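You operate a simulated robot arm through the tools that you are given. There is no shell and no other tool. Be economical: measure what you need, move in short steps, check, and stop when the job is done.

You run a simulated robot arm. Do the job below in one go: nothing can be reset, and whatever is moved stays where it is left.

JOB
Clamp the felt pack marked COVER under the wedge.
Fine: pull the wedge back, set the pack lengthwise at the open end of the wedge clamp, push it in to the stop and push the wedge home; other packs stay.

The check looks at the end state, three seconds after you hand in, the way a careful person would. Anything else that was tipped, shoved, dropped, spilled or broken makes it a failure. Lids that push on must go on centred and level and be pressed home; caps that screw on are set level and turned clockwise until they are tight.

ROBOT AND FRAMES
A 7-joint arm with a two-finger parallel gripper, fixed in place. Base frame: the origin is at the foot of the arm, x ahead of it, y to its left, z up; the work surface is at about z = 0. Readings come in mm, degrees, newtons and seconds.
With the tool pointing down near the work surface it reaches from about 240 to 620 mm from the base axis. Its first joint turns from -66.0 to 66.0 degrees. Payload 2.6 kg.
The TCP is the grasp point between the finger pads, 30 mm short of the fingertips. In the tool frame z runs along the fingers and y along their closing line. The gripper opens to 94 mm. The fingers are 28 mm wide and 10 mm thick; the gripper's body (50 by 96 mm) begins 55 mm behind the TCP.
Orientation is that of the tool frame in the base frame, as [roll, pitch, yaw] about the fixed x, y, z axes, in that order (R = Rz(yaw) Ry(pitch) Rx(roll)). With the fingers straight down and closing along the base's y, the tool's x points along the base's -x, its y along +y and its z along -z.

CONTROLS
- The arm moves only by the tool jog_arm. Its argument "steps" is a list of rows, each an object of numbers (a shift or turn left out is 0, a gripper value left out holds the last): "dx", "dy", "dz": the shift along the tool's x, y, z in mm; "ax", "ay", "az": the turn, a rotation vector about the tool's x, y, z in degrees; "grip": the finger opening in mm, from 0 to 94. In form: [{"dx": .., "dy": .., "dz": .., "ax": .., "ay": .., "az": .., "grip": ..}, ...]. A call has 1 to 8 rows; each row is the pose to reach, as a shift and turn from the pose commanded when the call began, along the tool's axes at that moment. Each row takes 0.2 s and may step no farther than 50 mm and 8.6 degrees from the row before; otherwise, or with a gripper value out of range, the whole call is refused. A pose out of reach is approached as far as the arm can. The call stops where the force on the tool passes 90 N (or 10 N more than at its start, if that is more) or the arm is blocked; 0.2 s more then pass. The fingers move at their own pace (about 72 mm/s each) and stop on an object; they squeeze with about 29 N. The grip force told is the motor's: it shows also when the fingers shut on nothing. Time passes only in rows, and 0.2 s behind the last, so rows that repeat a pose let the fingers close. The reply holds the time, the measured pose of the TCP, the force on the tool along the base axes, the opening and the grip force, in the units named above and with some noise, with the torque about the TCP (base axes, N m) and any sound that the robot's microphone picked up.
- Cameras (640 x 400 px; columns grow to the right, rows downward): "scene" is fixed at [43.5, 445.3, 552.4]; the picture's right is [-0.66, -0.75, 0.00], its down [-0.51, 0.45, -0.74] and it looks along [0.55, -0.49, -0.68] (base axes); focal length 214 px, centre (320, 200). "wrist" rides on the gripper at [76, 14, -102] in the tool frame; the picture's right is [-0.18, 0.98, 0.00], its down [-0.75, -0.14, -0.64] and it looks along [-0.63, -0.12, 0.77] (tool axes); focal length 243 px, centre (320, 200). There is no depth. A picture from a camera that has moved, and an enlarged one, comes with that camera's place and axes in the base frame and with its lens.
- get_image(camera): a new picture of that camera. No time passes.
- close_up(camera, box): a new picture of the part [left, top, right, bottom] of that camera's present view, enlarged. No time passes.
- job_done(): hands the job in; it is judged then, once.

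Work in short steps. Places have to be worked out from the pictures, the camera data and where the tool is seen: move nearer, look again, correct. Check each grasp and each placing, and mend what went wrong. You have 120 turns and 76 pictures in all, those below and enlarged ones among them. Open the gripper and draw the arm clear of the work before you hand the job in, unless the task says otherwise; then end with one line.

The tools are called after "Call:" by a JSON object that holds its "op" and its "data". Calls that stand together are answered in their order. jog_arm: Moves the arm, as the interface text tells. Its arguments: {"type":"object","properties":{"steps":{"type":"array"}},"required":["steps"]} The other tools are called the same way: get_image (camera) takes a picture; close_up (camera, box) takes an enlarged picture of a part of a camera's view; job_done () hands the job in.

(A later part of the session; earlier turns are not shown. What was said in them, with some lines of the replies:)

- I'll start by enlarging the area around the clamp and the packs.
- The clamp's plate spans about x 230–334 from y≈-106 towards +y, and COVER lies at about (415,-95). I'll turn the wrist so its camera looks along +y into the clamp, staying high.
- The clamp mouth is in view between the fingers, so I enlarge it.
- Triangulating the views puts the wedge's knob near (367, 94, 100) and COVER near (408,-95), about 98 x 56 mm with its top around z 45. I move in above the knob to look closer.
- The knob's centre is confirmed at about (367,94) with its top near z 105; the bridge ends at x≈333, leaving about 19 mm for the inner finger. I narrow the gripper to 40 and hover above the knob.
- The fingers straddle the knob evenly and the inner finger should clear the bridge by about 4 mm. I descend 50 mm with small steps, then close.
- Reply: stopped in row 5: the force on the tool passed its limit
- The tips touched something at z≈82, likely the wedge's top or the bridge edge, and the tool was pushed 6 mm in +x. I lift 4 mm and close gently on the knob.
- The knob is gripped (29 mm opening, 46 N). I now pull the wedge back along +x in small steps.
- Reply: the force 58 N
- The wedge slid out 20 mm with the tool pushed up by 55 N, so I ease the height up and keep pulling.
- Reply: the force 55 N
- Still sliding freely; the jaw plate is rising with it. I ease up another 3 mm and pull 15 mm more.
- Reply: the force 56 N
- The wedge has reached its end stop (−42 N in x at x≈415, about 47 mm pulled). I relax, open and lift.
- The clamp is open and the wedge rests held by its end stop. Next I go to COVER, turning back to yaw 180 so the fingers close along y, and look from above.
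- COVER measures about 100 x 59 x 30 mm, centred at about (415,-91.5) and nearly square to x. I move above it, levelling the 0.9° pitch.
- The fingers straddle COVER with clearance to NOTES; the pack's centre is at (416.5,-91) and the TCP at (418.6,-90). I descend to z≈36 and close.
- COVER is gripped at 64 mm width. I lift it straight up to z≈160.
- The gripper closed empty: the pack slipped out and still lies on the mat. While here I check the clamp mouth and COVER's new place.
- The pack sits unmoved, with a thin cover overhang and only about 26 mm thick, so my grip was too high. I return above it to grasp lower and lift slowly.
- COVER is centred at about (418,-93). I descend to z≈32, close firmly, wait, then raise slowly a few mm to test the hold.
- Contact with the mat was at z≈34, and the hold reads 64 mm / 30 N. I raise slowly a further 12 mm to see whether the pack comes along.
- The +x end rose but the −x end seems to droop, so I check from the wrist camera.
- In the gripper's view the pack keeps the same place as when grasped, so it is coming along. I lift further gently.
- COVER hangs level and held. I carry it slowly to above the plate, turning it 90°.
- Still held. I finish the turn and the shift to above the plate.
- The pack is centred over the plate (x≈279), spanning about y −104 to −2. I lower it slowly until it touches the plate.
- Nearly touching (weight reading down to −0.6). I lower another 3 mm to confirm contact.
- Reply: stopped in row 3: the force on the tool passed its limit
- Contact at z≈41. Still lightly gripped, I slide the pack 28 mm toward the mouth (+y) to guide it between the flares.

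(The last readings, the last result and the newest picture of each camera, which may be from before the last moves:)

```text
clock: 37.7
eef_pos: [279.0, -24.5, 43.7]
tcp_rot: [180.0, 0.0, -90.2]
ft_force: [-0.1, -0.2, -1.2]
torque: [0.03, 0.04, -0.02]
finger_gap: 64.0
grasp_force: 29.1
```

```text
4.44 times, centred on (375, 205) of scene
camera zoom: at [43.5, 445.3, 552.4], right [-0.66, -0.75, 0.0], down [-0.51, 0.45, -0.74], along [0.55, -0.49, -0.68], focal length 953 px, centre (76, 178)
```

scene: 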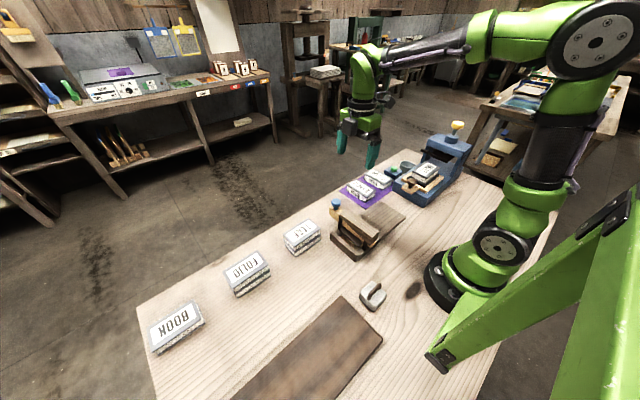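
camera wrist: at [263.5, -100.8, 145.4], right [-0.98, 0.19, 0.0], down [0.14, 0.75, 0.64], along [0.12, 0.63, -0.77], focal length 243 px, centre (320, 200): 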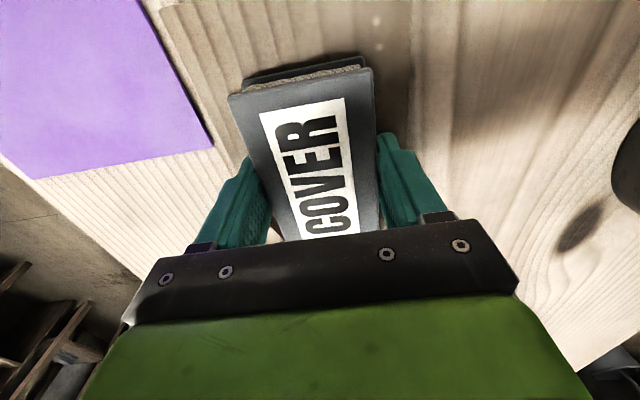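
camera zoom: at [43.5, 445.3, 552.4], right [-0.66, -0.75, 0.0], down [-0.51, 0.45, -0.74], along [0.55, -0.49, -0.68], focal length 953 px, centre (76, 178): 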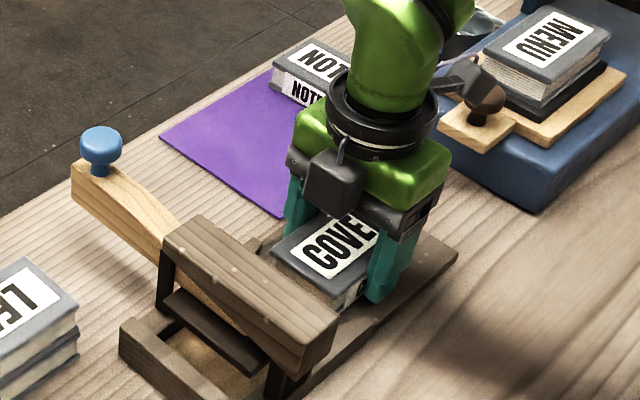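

The pack's nose is between the flares. I release it, lift clear, move behind it and set the fingers 30 mm apart for a square push.

Call:
{"op": "jog_arm", "data": {"steps": [{"dz": 1.5}, {"dz": 1.5, "grip": 78}, {"dz": 1.5, "grip": 78}, {"dz": -20}, {"dz": -50}, {"dx": 40, "dz": -60}, {"dx": 84, "dz": -60, "grip": 30}, {"dx": 84, "dz": -60, "grip": 30}]}}

Call:
{"op": "get_image", "data": {"camera": "wrist"}}

Call:
{"op": "close_up", "data": {"camera": "scene", "box": [330, 160, 420, 250]}}

```text
clock: 39.5
eef_pos: [277.0, -109.2, 103.8]
tcp_rot: [180.0, -0.1, -90.2]
ft_force: [-0.4, 0.1, -0.1]
torque: [-0.02, 0.02, 0.0]
finger_gap: 30.1
grasp_force: 0.1
```

```text
34 pictures are left
camera wrist: at [262.1, -184.8, 205.7], right [-0.98, 0.19, 0.0], down [0.14, 0.75, 0.64], along [0.12, 0.63, -0.77], focal length 243 px, centre (320, 200)
```

wrist: 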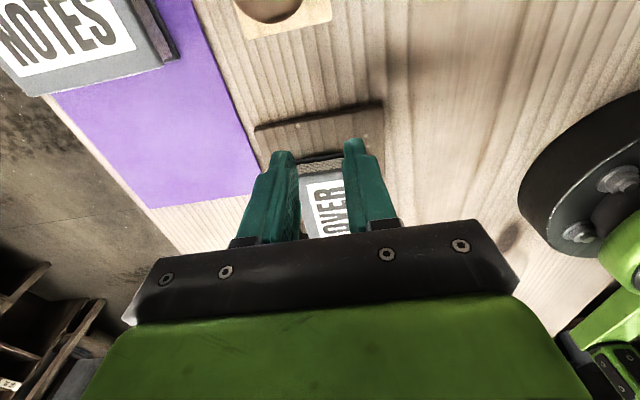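

```text
4.44 times, centred on (375, 205) of scene
camera zoom: at [43.5, 445.3, 552.4], right [-0.66, -0.75, 0.0], down [-0.51, 0.45, -0.74], along [0.55, -0.49, -0.68], focal length 953 px, centre (76, 178)
```

zoom: 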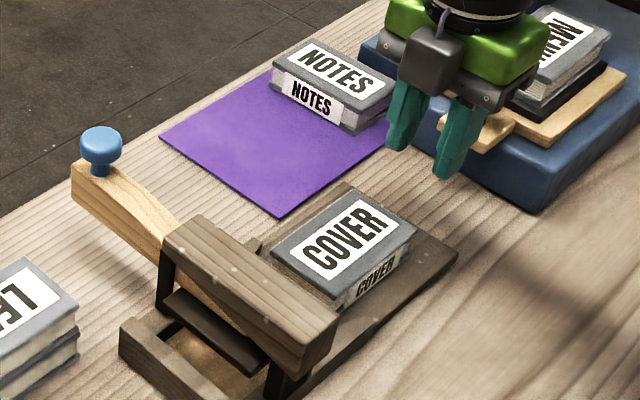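

COVER lies square at the mouth, its near end at about y −76. I lower the fingers behind it to z≈46.

Call:
{"op": "jog_arm", "data": {"steps": [{"dy": -2, "dz": 25}, {"dy": -2, "dz": 45}, {"dy": -2, "dz": 58}, {"dy": -2, "dz": 58, "dx": -8}, {"dy": -2, "dz": 58, "dx": -16}, {"dy": -2, "dz": 58, "dx": -24}, {"dy": -2, "dz": 58, "dx": -32}]}}

Call:
{"op": "get_image", "data": {"camera": "wrist"}}

Call:
{"op": "close_up", "data": {"camera": "scene", "box": [330, 160, 420, 250]}}

```text
clock: 41.1
eef_pos: [278.5, -75.9, 44.8]
tcp_rot: [180.0, -0.1, -90.2]
ft_force: [-0.2, -1.1, 0.6]
torque: [0.02, 0.01, 0.01]
finger_gap: 30.0
grasp_force: 0.1
```

```text
32 pictures are left
camera wrist: at [265.0, -152.9, 147.8], right [-0.98, 0.19, 0.0], down [0.14, 0.75, 0.64], along [0.12, 0.63, -0.77], focal length 243 px, centre (320, 200)
```

wrist: 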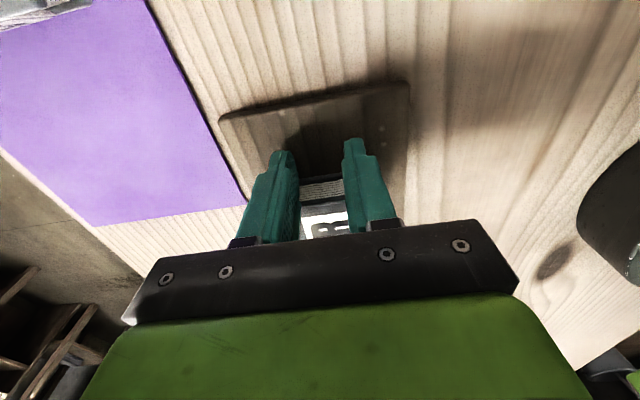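

```text
4.44 times, centred on (375, 205) of scene
camera zoom: at [43.5, 445.3, 552.4], right [-0.66, -0.75, 0.0], down [-0.51, 0.45, -0.74], along [0.55, -0.49, -0.68], focal length 953 px, centre (76, 178)
```

zoom: 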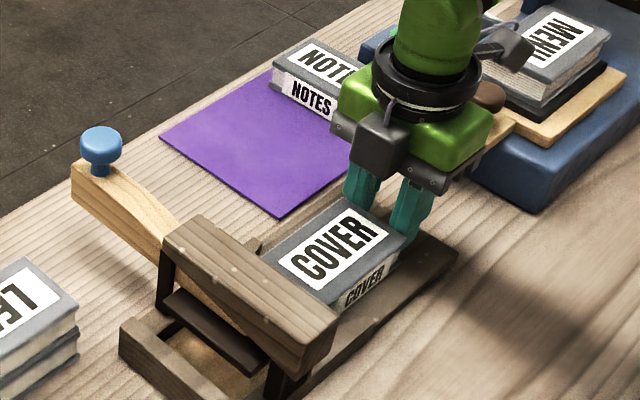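

The pack slides in smoothly with almost no force. I keep pushing along +y.

Call:
{"op": "jog_arm", "data": {"steps": [{"dx": -7}, {"dx": -14}, {"dx": -21}, {"dx": -28}, {"dx": -35}, {"dx": -42}, {"dx": -49}, {"dx": -56}]}}

Call:
{"op": "close_up", "data": {"camera": "scene", "box": [330, 160, 420, 250]}}

```text
clock: 42.9
eef_pos: [279.4, -22.1, 45.2]
tcp_rot: [-179.8, 0.0, -90.2]
ft_force: [0.2, 0.0, -0.1]
torque: [0.0, -0.01, -0.02]
finger_gap: 29.8
grasp_force: 0.1
```

```text
4.44 times, centred on (375, 205) of scene
camera zoom: at [43.5, 445.3, 552.4], right [-0.66, -0.75, 0.0], down [-0.51, 0.45, -0.74], along [0.55, -0.49, -0.68], focal length 953 px, centre (76, 178)
```

zoom: 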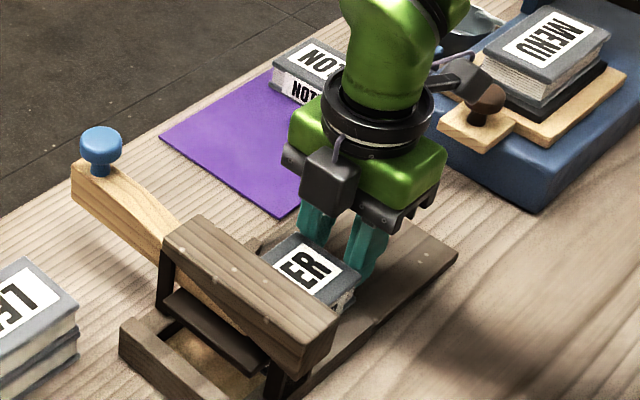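

No resistance yet; I push another 24 mm in small steps.

Call:
{"op": "jog_arm", "data": {"steps": [{"dx": -5}, {"dx": -10}, {"dx": -15}, {"dx": -20}, {"dx": -24}]}}

Call:
{"op": "close_up", "data": {"camera": "scene", "box": [330, 160, 420, 250]}}

```text
clock: 44.1
eef_pos: [280.3, 1.7, 45.5]
tcp_rot: [179.9, 0.0, -90.1]
ft_force: [-0.4, -0.8, 0.4]
torque: [0.0, -0.02, 0.02]
finger_gap: 30.1
grasp_force: 0.1
```

```text
4.44 times, centred on (375, 205) of scene
camera zoom: at [43.5, 445.3, 552.4], right [-0.66, -0.75, 0.0], down [-0.51, 0.45, -0.74], along [0.55, -0.49, -0.68], focal length 953 px, centre (76, 178)
```

zoom: 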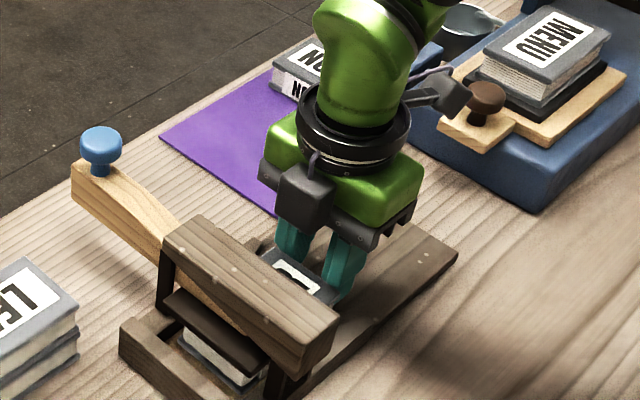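

The pack's front shows beneath the jaw, with a gap still to the stop. I push on in 4 mm steps.

Call:
{"op": "jog_arm", "data": {"steps": [{"dx": -4}, {"dx": -8}, {"dx": -12}, {"dx": -15}]}}

Call:
{"op": "close_up", "data": {"camera": "scene", "box": [330, 180, 400, 250]}}

```text
clock: 45.1
eef_pos: [280.3, 17.3, 46.4]
tcp_rot: [179.9, 0.0, -90.3]
ft_force: [0.0, -0.9, -0.6]
torque: [0.01, 0.03, 0.02]
finger_gap: 30.4
grasp_force: 0.1
```

```text
5.71 times, centred on (365, 215) of scene
camera zoom: at [43.5, 445.3, 552.4], right [-0.66, -0.75, 0.0], down [-0.51, 0.45, -0.74], along [0.55, -0.49, -0.68], focal length 1226 px, centre (63, 114)
```

zoom: 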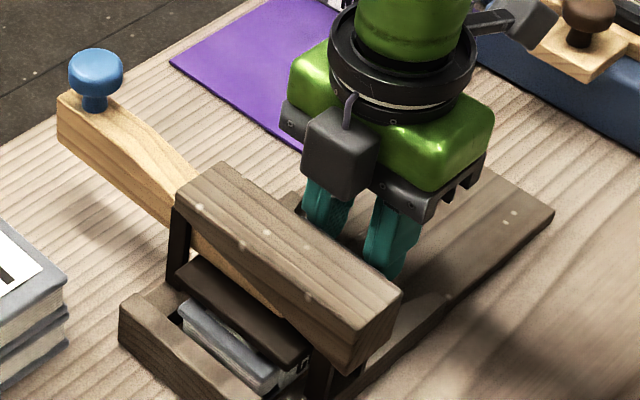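

Only a few millimetres remain to the stop bar; I push on in 2 mm steps, watching for force.

Call:
{"op": "jog_arm", "data": {"steps": [{"dx": -2}, {"dx": -4}, {"dx": -6}]}}

Call:
{"op": "close_up", "data": {"camera": "scene", "box": [330, 180, 400, 250]}}

```text
clock: 45.9
eef_pos: [281.2, 22.4, 45.7]
tcp_rot: [-180.0, -0.2, -90.4]
ft_force: [-0.4, -19.3, 1.2]
torque: [-0.2, -0.01, 0.31]
finger_gap: 30.2
grasp_force: 0.2
```

```text
5.71 times, centred on (365, 215) of scene
camera zoom: at [43.6, 445.3, 552.4], right [-0.66, -0.75, 0.0], down [-0.51, 0.45, -0.74], along [0.55, -0.49, -0.68], focal length 1226 px, centre (63, 114)
```

zoom: 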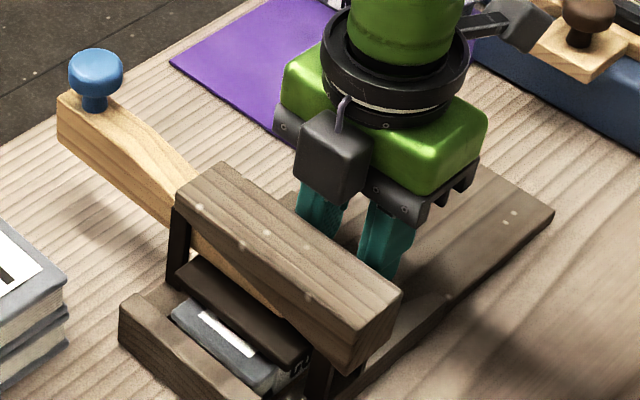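

Force rises to 19 N: the pack meets the stop. One gentle 1.5 mm more to seat it, then I back off and look into the mouth.

Call:
{"op": "jog_arm", "data": {"steps": [{"dx": -1.5}, {"dx": -1.5}]}}

Call:
{"op": "jog_arm", "data": {"steps": [{"dx": 15}, {"dx": 40}, {"dx": 60, "dz": -30}, {"dx": 80, "dz": -70}, {"dx": 100, "dz": -110}, {"dx": 120, "dz": -130}]}}

Call:
{"op": "get_image", "data": {"camera": "wrist"}}

Call:
{"op": "close_up", "data": {"camera": "scene", "box": [330, 180, 410, 250]}}

```text
clock: 46.5
eef_pos: [280.7, 21.4, 44.6]
tcp_rot: [179.9, -0.3, -90.4]
ft_force: [-2.3, -40.2, 8.6]
torque: [-0.17, 0.1, 0.6]
finger_gap: 30.5
grasp_force: 0.4
```

```text
clock: 47.9
eef_pos: [280.8, -94.0, 175.4]
tcp_rot: [180.0, 0.0, -90.2]
ft_force: [-0.9, -0.4, -0.7]
torque: [0.0, 0.02, 0.02]
finger_gap: 30.3
grasp_force: 0.1
```

```text
26 pictures are left
camera wrist: at [265.7, -170.3, 279.3], right [-0.98, 0.19, 0.0], down [0.14, 0.75, 0.64], along [0.12, 0.63, -0.77], focal length 243 px, centre (320, 200)
```

wrist: 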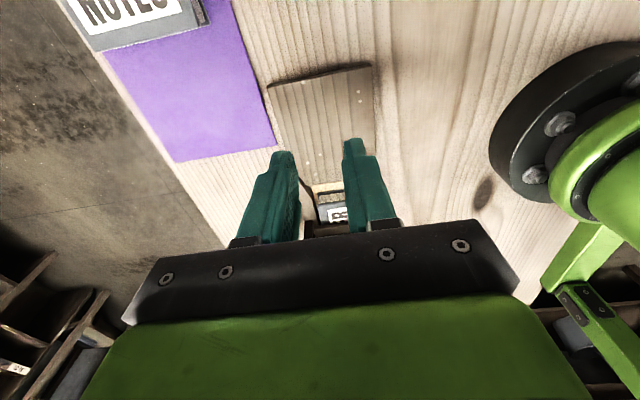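

```text
5.71 times, centred on (370, 215) of scene
camera zoom: at [43.5, 445.3, 552.4], right [-0.66, -0.75, 0.0], down [-0.51, 0.45, -0.74], along [0.55, -0.49, -0.68], focal length 1226 px, centre (34, 114)
```

zoom: 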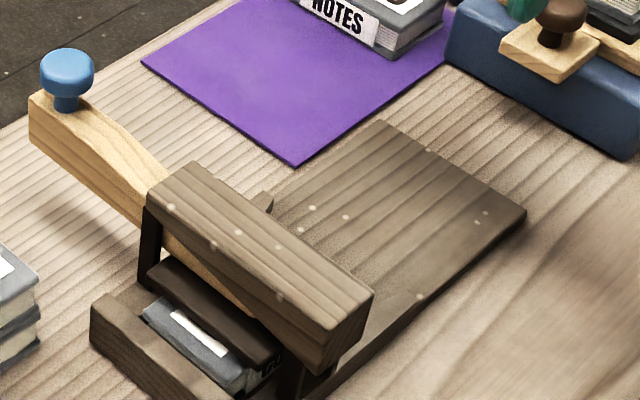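

COVER sits square against the stop (40 N at the last push, no further travel). Now I close the fingers and go round to the +x side of the wedge to push it home.

Call:
{"op": "jog_arm", "data": {"steps": [{"dx": -30, "dy": -28, "dz": -25, "grip": 0}, {"dx": -62, "dy": -59, "dz": -25}, {"dx": -94, "dy": -90, "dz": -25}, {"dx": -126, "dy": -121, "dz": -25}, {"dx": -158, "dy": -152, "dz": -25}, {"dx": -188, "dy": -182, "dz": -25}, {"dx": -188, "dy": -182, "dz": -25}]}}

Call:
{"op": "get_image", "data": {"camera": "wrist"}}

Call:
{"op": "get_image", "data": {"camera": "scene"}}

```text
clock: 49.5
eef_pos: [463.1, 92.1, 201.5]
tcp_rot: [-180.0, 0.0, -90.2]
ft_force: [0.7, 0.2, -0.6]
torque: [-0.01, 0.0, -0.02]
finger_gap: 0.1
grasp_force: 28.6
```

```text
24 pictures are left
camera wrist: at [447.7, 15.4, 303.7], right [-0.98, 0.19, 0.0], down [0.14, 0.75, 0.64], along [0.12, 0.63, -0.77], focal length 243 px, centre (320, 200)
```

wrist: 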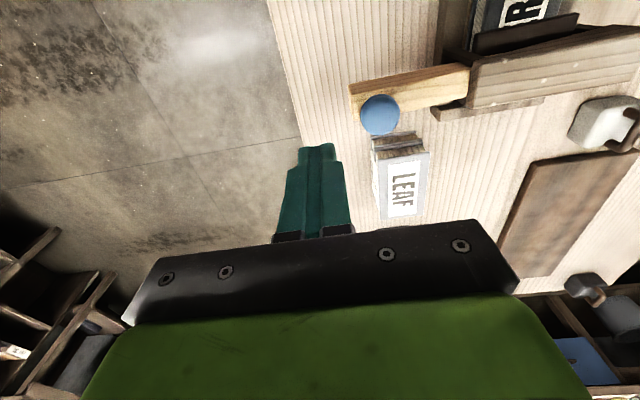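

```text
23 pictures are left
```

scene: 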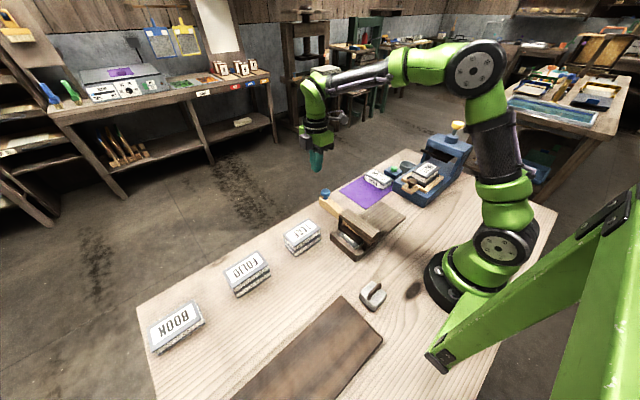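

The wedge's end face is at x≈434, y 80–106, with its top near z 90. I descend beside it to tip height about 66 and approach in −x.

Call:
{"op": "jog_arm", "data": {"steps": [{"dx": -1, "dz": 40}, {"dx": -1, "dz": 80}, {"dx": -1, "dz": 105}, {"dx": -1, "dy": 6, "dz": 105}, {"dx": -1, "dy": 12, "dz": 105}, {"dx": -1, "dy": 17, "dz": 105}]}}

Call:
{"op": "close_up", "data": {"camera": "scene", "box": [300, 150, 400, 250]}}

```text
clock: 50.9
eef_pos: [446.0, 95.2, 95.5]
tcp_rot: [180.0, 0.0, -90.2]
ft_force: [0.1, -0.2, 0.0]
torque: [0.0, -0.04, -0.04]
finger_gap: 0.0
grasp_force: 29.0
```

```text
4.00 times, centred on (350, 200) of scene
camera zoom: at [43.5, 445.3, 552.4], right [-0.66, -0.75, 0.0], down [-0.51, 0.45, -0.74], along [0.55, -0.49, -0.68], focal length 858 px, centre (200, 200)
```

zoom: 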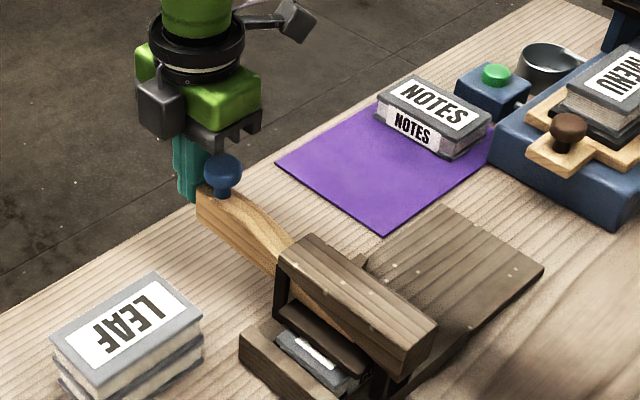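

The fingers stand right behind the wedge's end face. I push in −x in small steps.

Call:
{"op": "jog_arm", "data": {"steps": [{"dy": 4}, {"dy": 8}, {"dy": 12}, {"dy": 16}, {"dy": 20}]}}

Call:
{"op": "close_up", "data": {"camera": "scene", "box": [300, 150, 400, 250]}}

```text
clock: 52.1
eef_pos: [427.5, 94.7, 95.5]
tcp_rot: [180.0, 0.0, -90.3]
ft_force: [1.3, 0.1, -1.0]
torque: [0.02, 0.01, 0.06]
finger_gap: 0.0
grasp_force: 28.8
```

```text
4.00 times, centred on (350, 200) of scene
camera zoom: at [43.5, 445.3, 552.4], right [-0.66, -0.75, 0.0], down [-0.51, 0.45, -0.74], along [0.55, -0.49, -0.68], focal length 858 px, centre (200, 200)
```

zoom: 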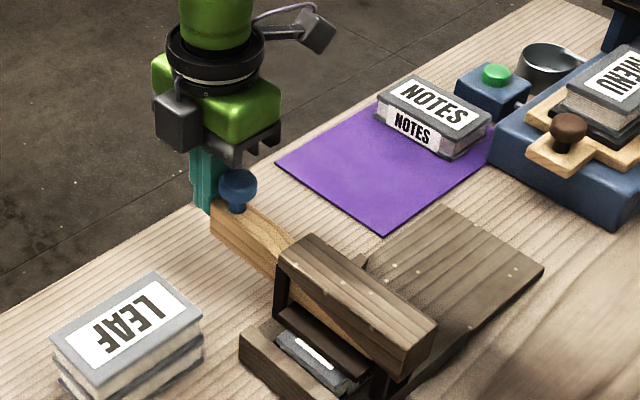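

The wedge slides in freely. I keep pushing with 4 mm steps.

Call:
{"op": "jog_arm", "data": {"steps": [{"dy": 4}, {"dy": 8}, {"dy": 12}, {"dy": 16}, {"dy": 20}]}}

Call:
{"op": "close_up", "data": {"camera": "scene", "box": [300, 150, 400, 250]}}

```text
clock: 53.3
eef_pos: [406.5, 94.9, 94.8]
tcp_rot: [-180.0, -0.1, -90.1]
ft_force: [3.6, 0.0, -2.8]
torque: [0.04, -0.06, 0.01]
finger_gap: 0.0
grasp_force: 29.4
```

```text
4.00 times, centred on (350, 200) of scene
camera zoom: at [43.6, 445.3, 552.4], right [-0.66, -0.75, 0.0], down [-0.51, 0.45, -0.74], along [0.55, -0.49, -0.68], focal length 858 px, centre (200, 200)
```

zoom: 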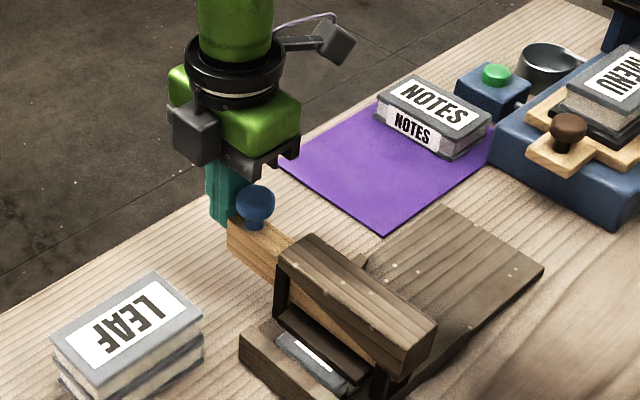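

The jaw is coming down onto the pack. I continue with 3 mm steps.

Call:
{"op": "jog_arm", "data": {"steps": [{"dy": 3}, {"dy": 6}, {"dy": 9}, {"dy": 12}, {"dy": 15}]}}

Call:
{"op": "close_up", "data": {"camera": "scene", "box": [300, 150, 400, 250]}}

```text
clock: 54.5
eef_pos: [393.7, 94.3, 96.5]
tcp_rot: [-179.4, 0.2, -89.9]
ft_force: [30.4, 5.3, -20.2]
torque: [0.12, -0.74, -0.08]
finger_gap: 0.2
grasp_force: 28.6
```

```text
4.00 times, centred on (350, 200) of scene
camera zoom: at [43.7, 445.3, 552.4], right [-0.66, -0.75, 0.0], down [-0.51, 0.45, -0.74], along [0.55, -0.49, -0.68], focal length 858 px, centre (200, 200)
```

zoom: 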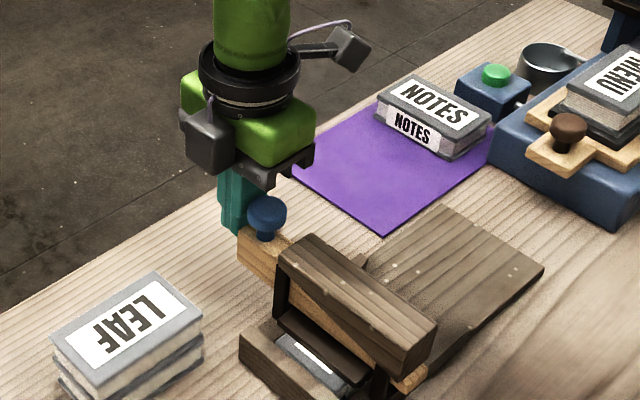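

Resistance is rising (30 N) as the jaw bears on the pack. I push harder in 2 mm steps until it stops.

Call:
{"op": "jog_arm", "data": {"steps": [{"dy": 2}, {"dy": 4}, {"dy": 6}, {"dy": 8}]}}

Call:
{"op": "close_up", "data": {"camera": "scene", "box": [330, 180, 400, 250]}}

```text
clock: 55.5
eef_pos: [394.5, 93.5, 97.6]
tcp_rot: [-178.1, 0.2, -89.6]
ft_force: [71.0, 6.8, -46.7]
torque: [-0.12, -1.14, -0.38]
finger_gap: 0.0
grasp_force: 28.9
```

```text
5.71 times, centred on (365, 215) of scene
camera zoom: at [43.8, 445.3, 552.3], right [-0.66, -0.75, 0.0], down [-0.51, 0.45, -0.74], along [0.55, -0.49, -0.68], focal length 1226 px, centre (63, 114)
```

zoom: 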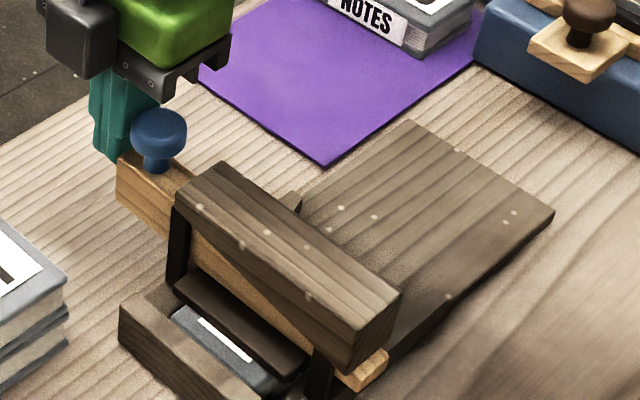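

The wedge is firmly home (71 N with no further travel), near its original position. I back off in +x, lift clear and inspect.

Call:
{"op": "jog_arm", "data": {"steps": [{"dy": -10}, {"dy": -30}, {"dy": -50, "dz": -30}, {"dy": -50, "dz": -75}, {"dy": -50, "dz": -120}, {"dy": -50, "dz": -120, "grip": 60}, {"dy": -50, "dz": -120}]}}

Call:
{"op": "close_up", "data": {"camera": "scene", "box": [330, 180, 400, 250]}}

Call:
{"op": "get_image", "data": {"camera": "wrist"}}

```text
clock: 57.1
eef_pos: [432.2, 94.9, 213.5]
tcp_rot: [179.9, 0.0, -90.2]
ft_force: [-0.2, 0.6, -0.5]
torque: [0.02, 0.01, 0.01]
finger_gap: 60.0
grasp_force: 0.1
```

```text
5.71 times, centred on (365, 215) of scene
camera zoom: at [43.5, 445.3, 552.4], right [-0.66, -0.75, 0.0], down [-0.51, 0.45, -0.74], along [0.55, -0.49, -0.68], focal length 1226 px, centre (63, 114)
```

zoom: 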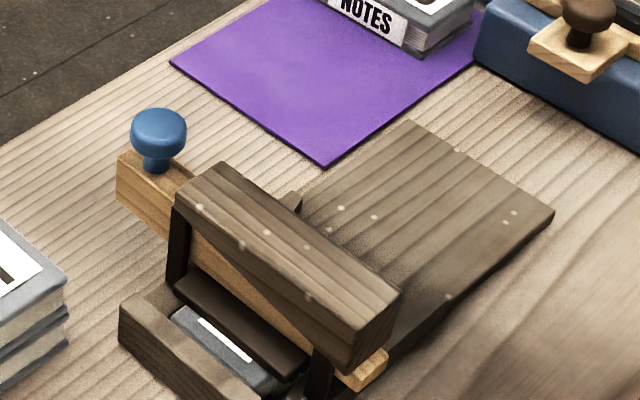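

```text
16 pictures are left
camera wrist: at [417.7, 18.2, 316.7], right [-0.98, 0.19, 0.0], down [0.14, 0.75, 0.64], along [0.12, 0.63, -0.77], focal length 243 px, centre (320, 200)
```

wrist: 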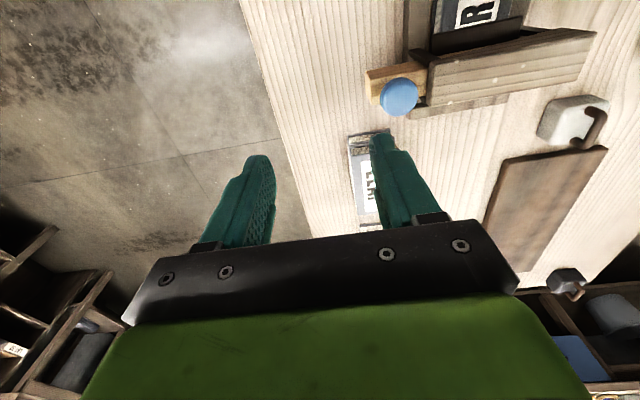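

The wedge holds home and nothing else has moved. I check the pack against the stop bar from above.

Call:
{"op": "jog_arm", "data": {"steps": [{"dx": -20, "dy": 38}, {"dx": -40, "dy": 76}, {"dx": -60, "dy": 114}, {"dx": -75, "dy": 150}, {"dx": -75, "dy": 150}]}}

Call:
{"op": "close_up", "data": {"camera": "wrist", "box": [240, 0, 440, 140]}}

```text
clock: 58.3
eef_pos: [280.6, 167.2, 216.7]
tcp_rot: [179.9, -0.1, -90.2]
ft_force: [-0.5, 0.1, 0.4]
torque: [-0.02, 0.02, -0.01]
finger_gap: 59.9
grasp_force: 0.0
```

```text
2.86 times, centred on (340, 70) of wrist
camera zoom: at [266.1, 91.1, 318.0], right [-0.98, 0.19, 0.0], down [0.14, 0.75, 0.64], along [0.12, 0.63, -0.77], focal length 693 px, centre (263, 571)
```

zoom: 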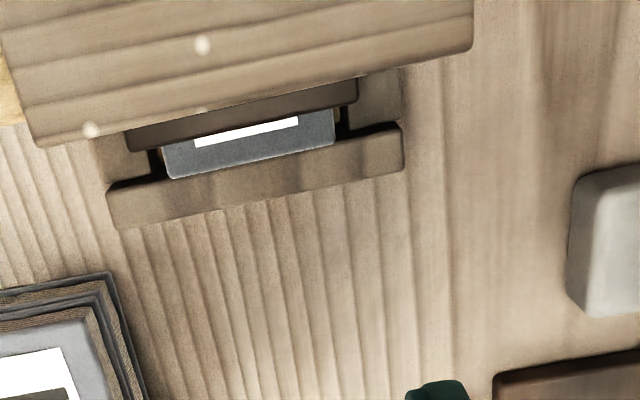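

The pack butts squarely against the stop bar, with the jaw resting on it. I raise the arm, keeping it clear, and take a last look.

Call:
{"op": "jog_arm", "data": {"steps": [{"dz": -40, "grip": 80}, {"dz": -80}, {"dz": -120}, {"dz": -120}]}}

Call:
{"op": "get_image", "data": {"camera": "scene"}}

```text
clock: 59.3
eef_pos: [281.5, 169.5, 335.9]
tcp_rot: [180.0, 0.1, -90.1]
ft_force: [-0.5, -0.5, -0.1]
torque: [0.02, 0.0, -0.02]
finger_gap: 80.2
grasp_force: 0.0
```

```text
14 pictures are left
```

scene: 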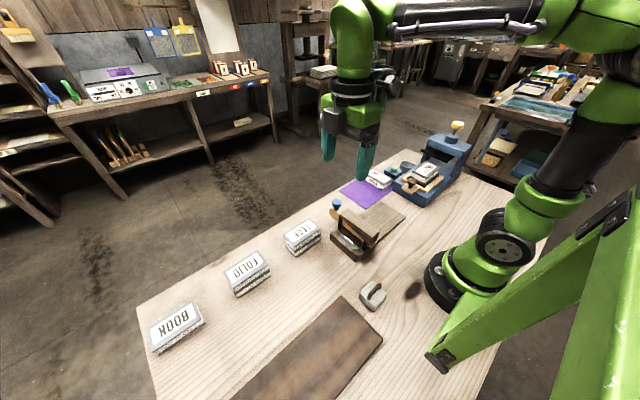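

Everything else stands as it did, the gripper is open and the arm is clear. I'm handing in the job.

Call:
{"op": "job_done", "data": {}}

```text
The job is handed in.
```

COVER is in the wedge clamp lengthwise, pushed against the stop with the wedge driven home. My first grip on it slipped and left it where it lay on the mat. The other packs were not moved.
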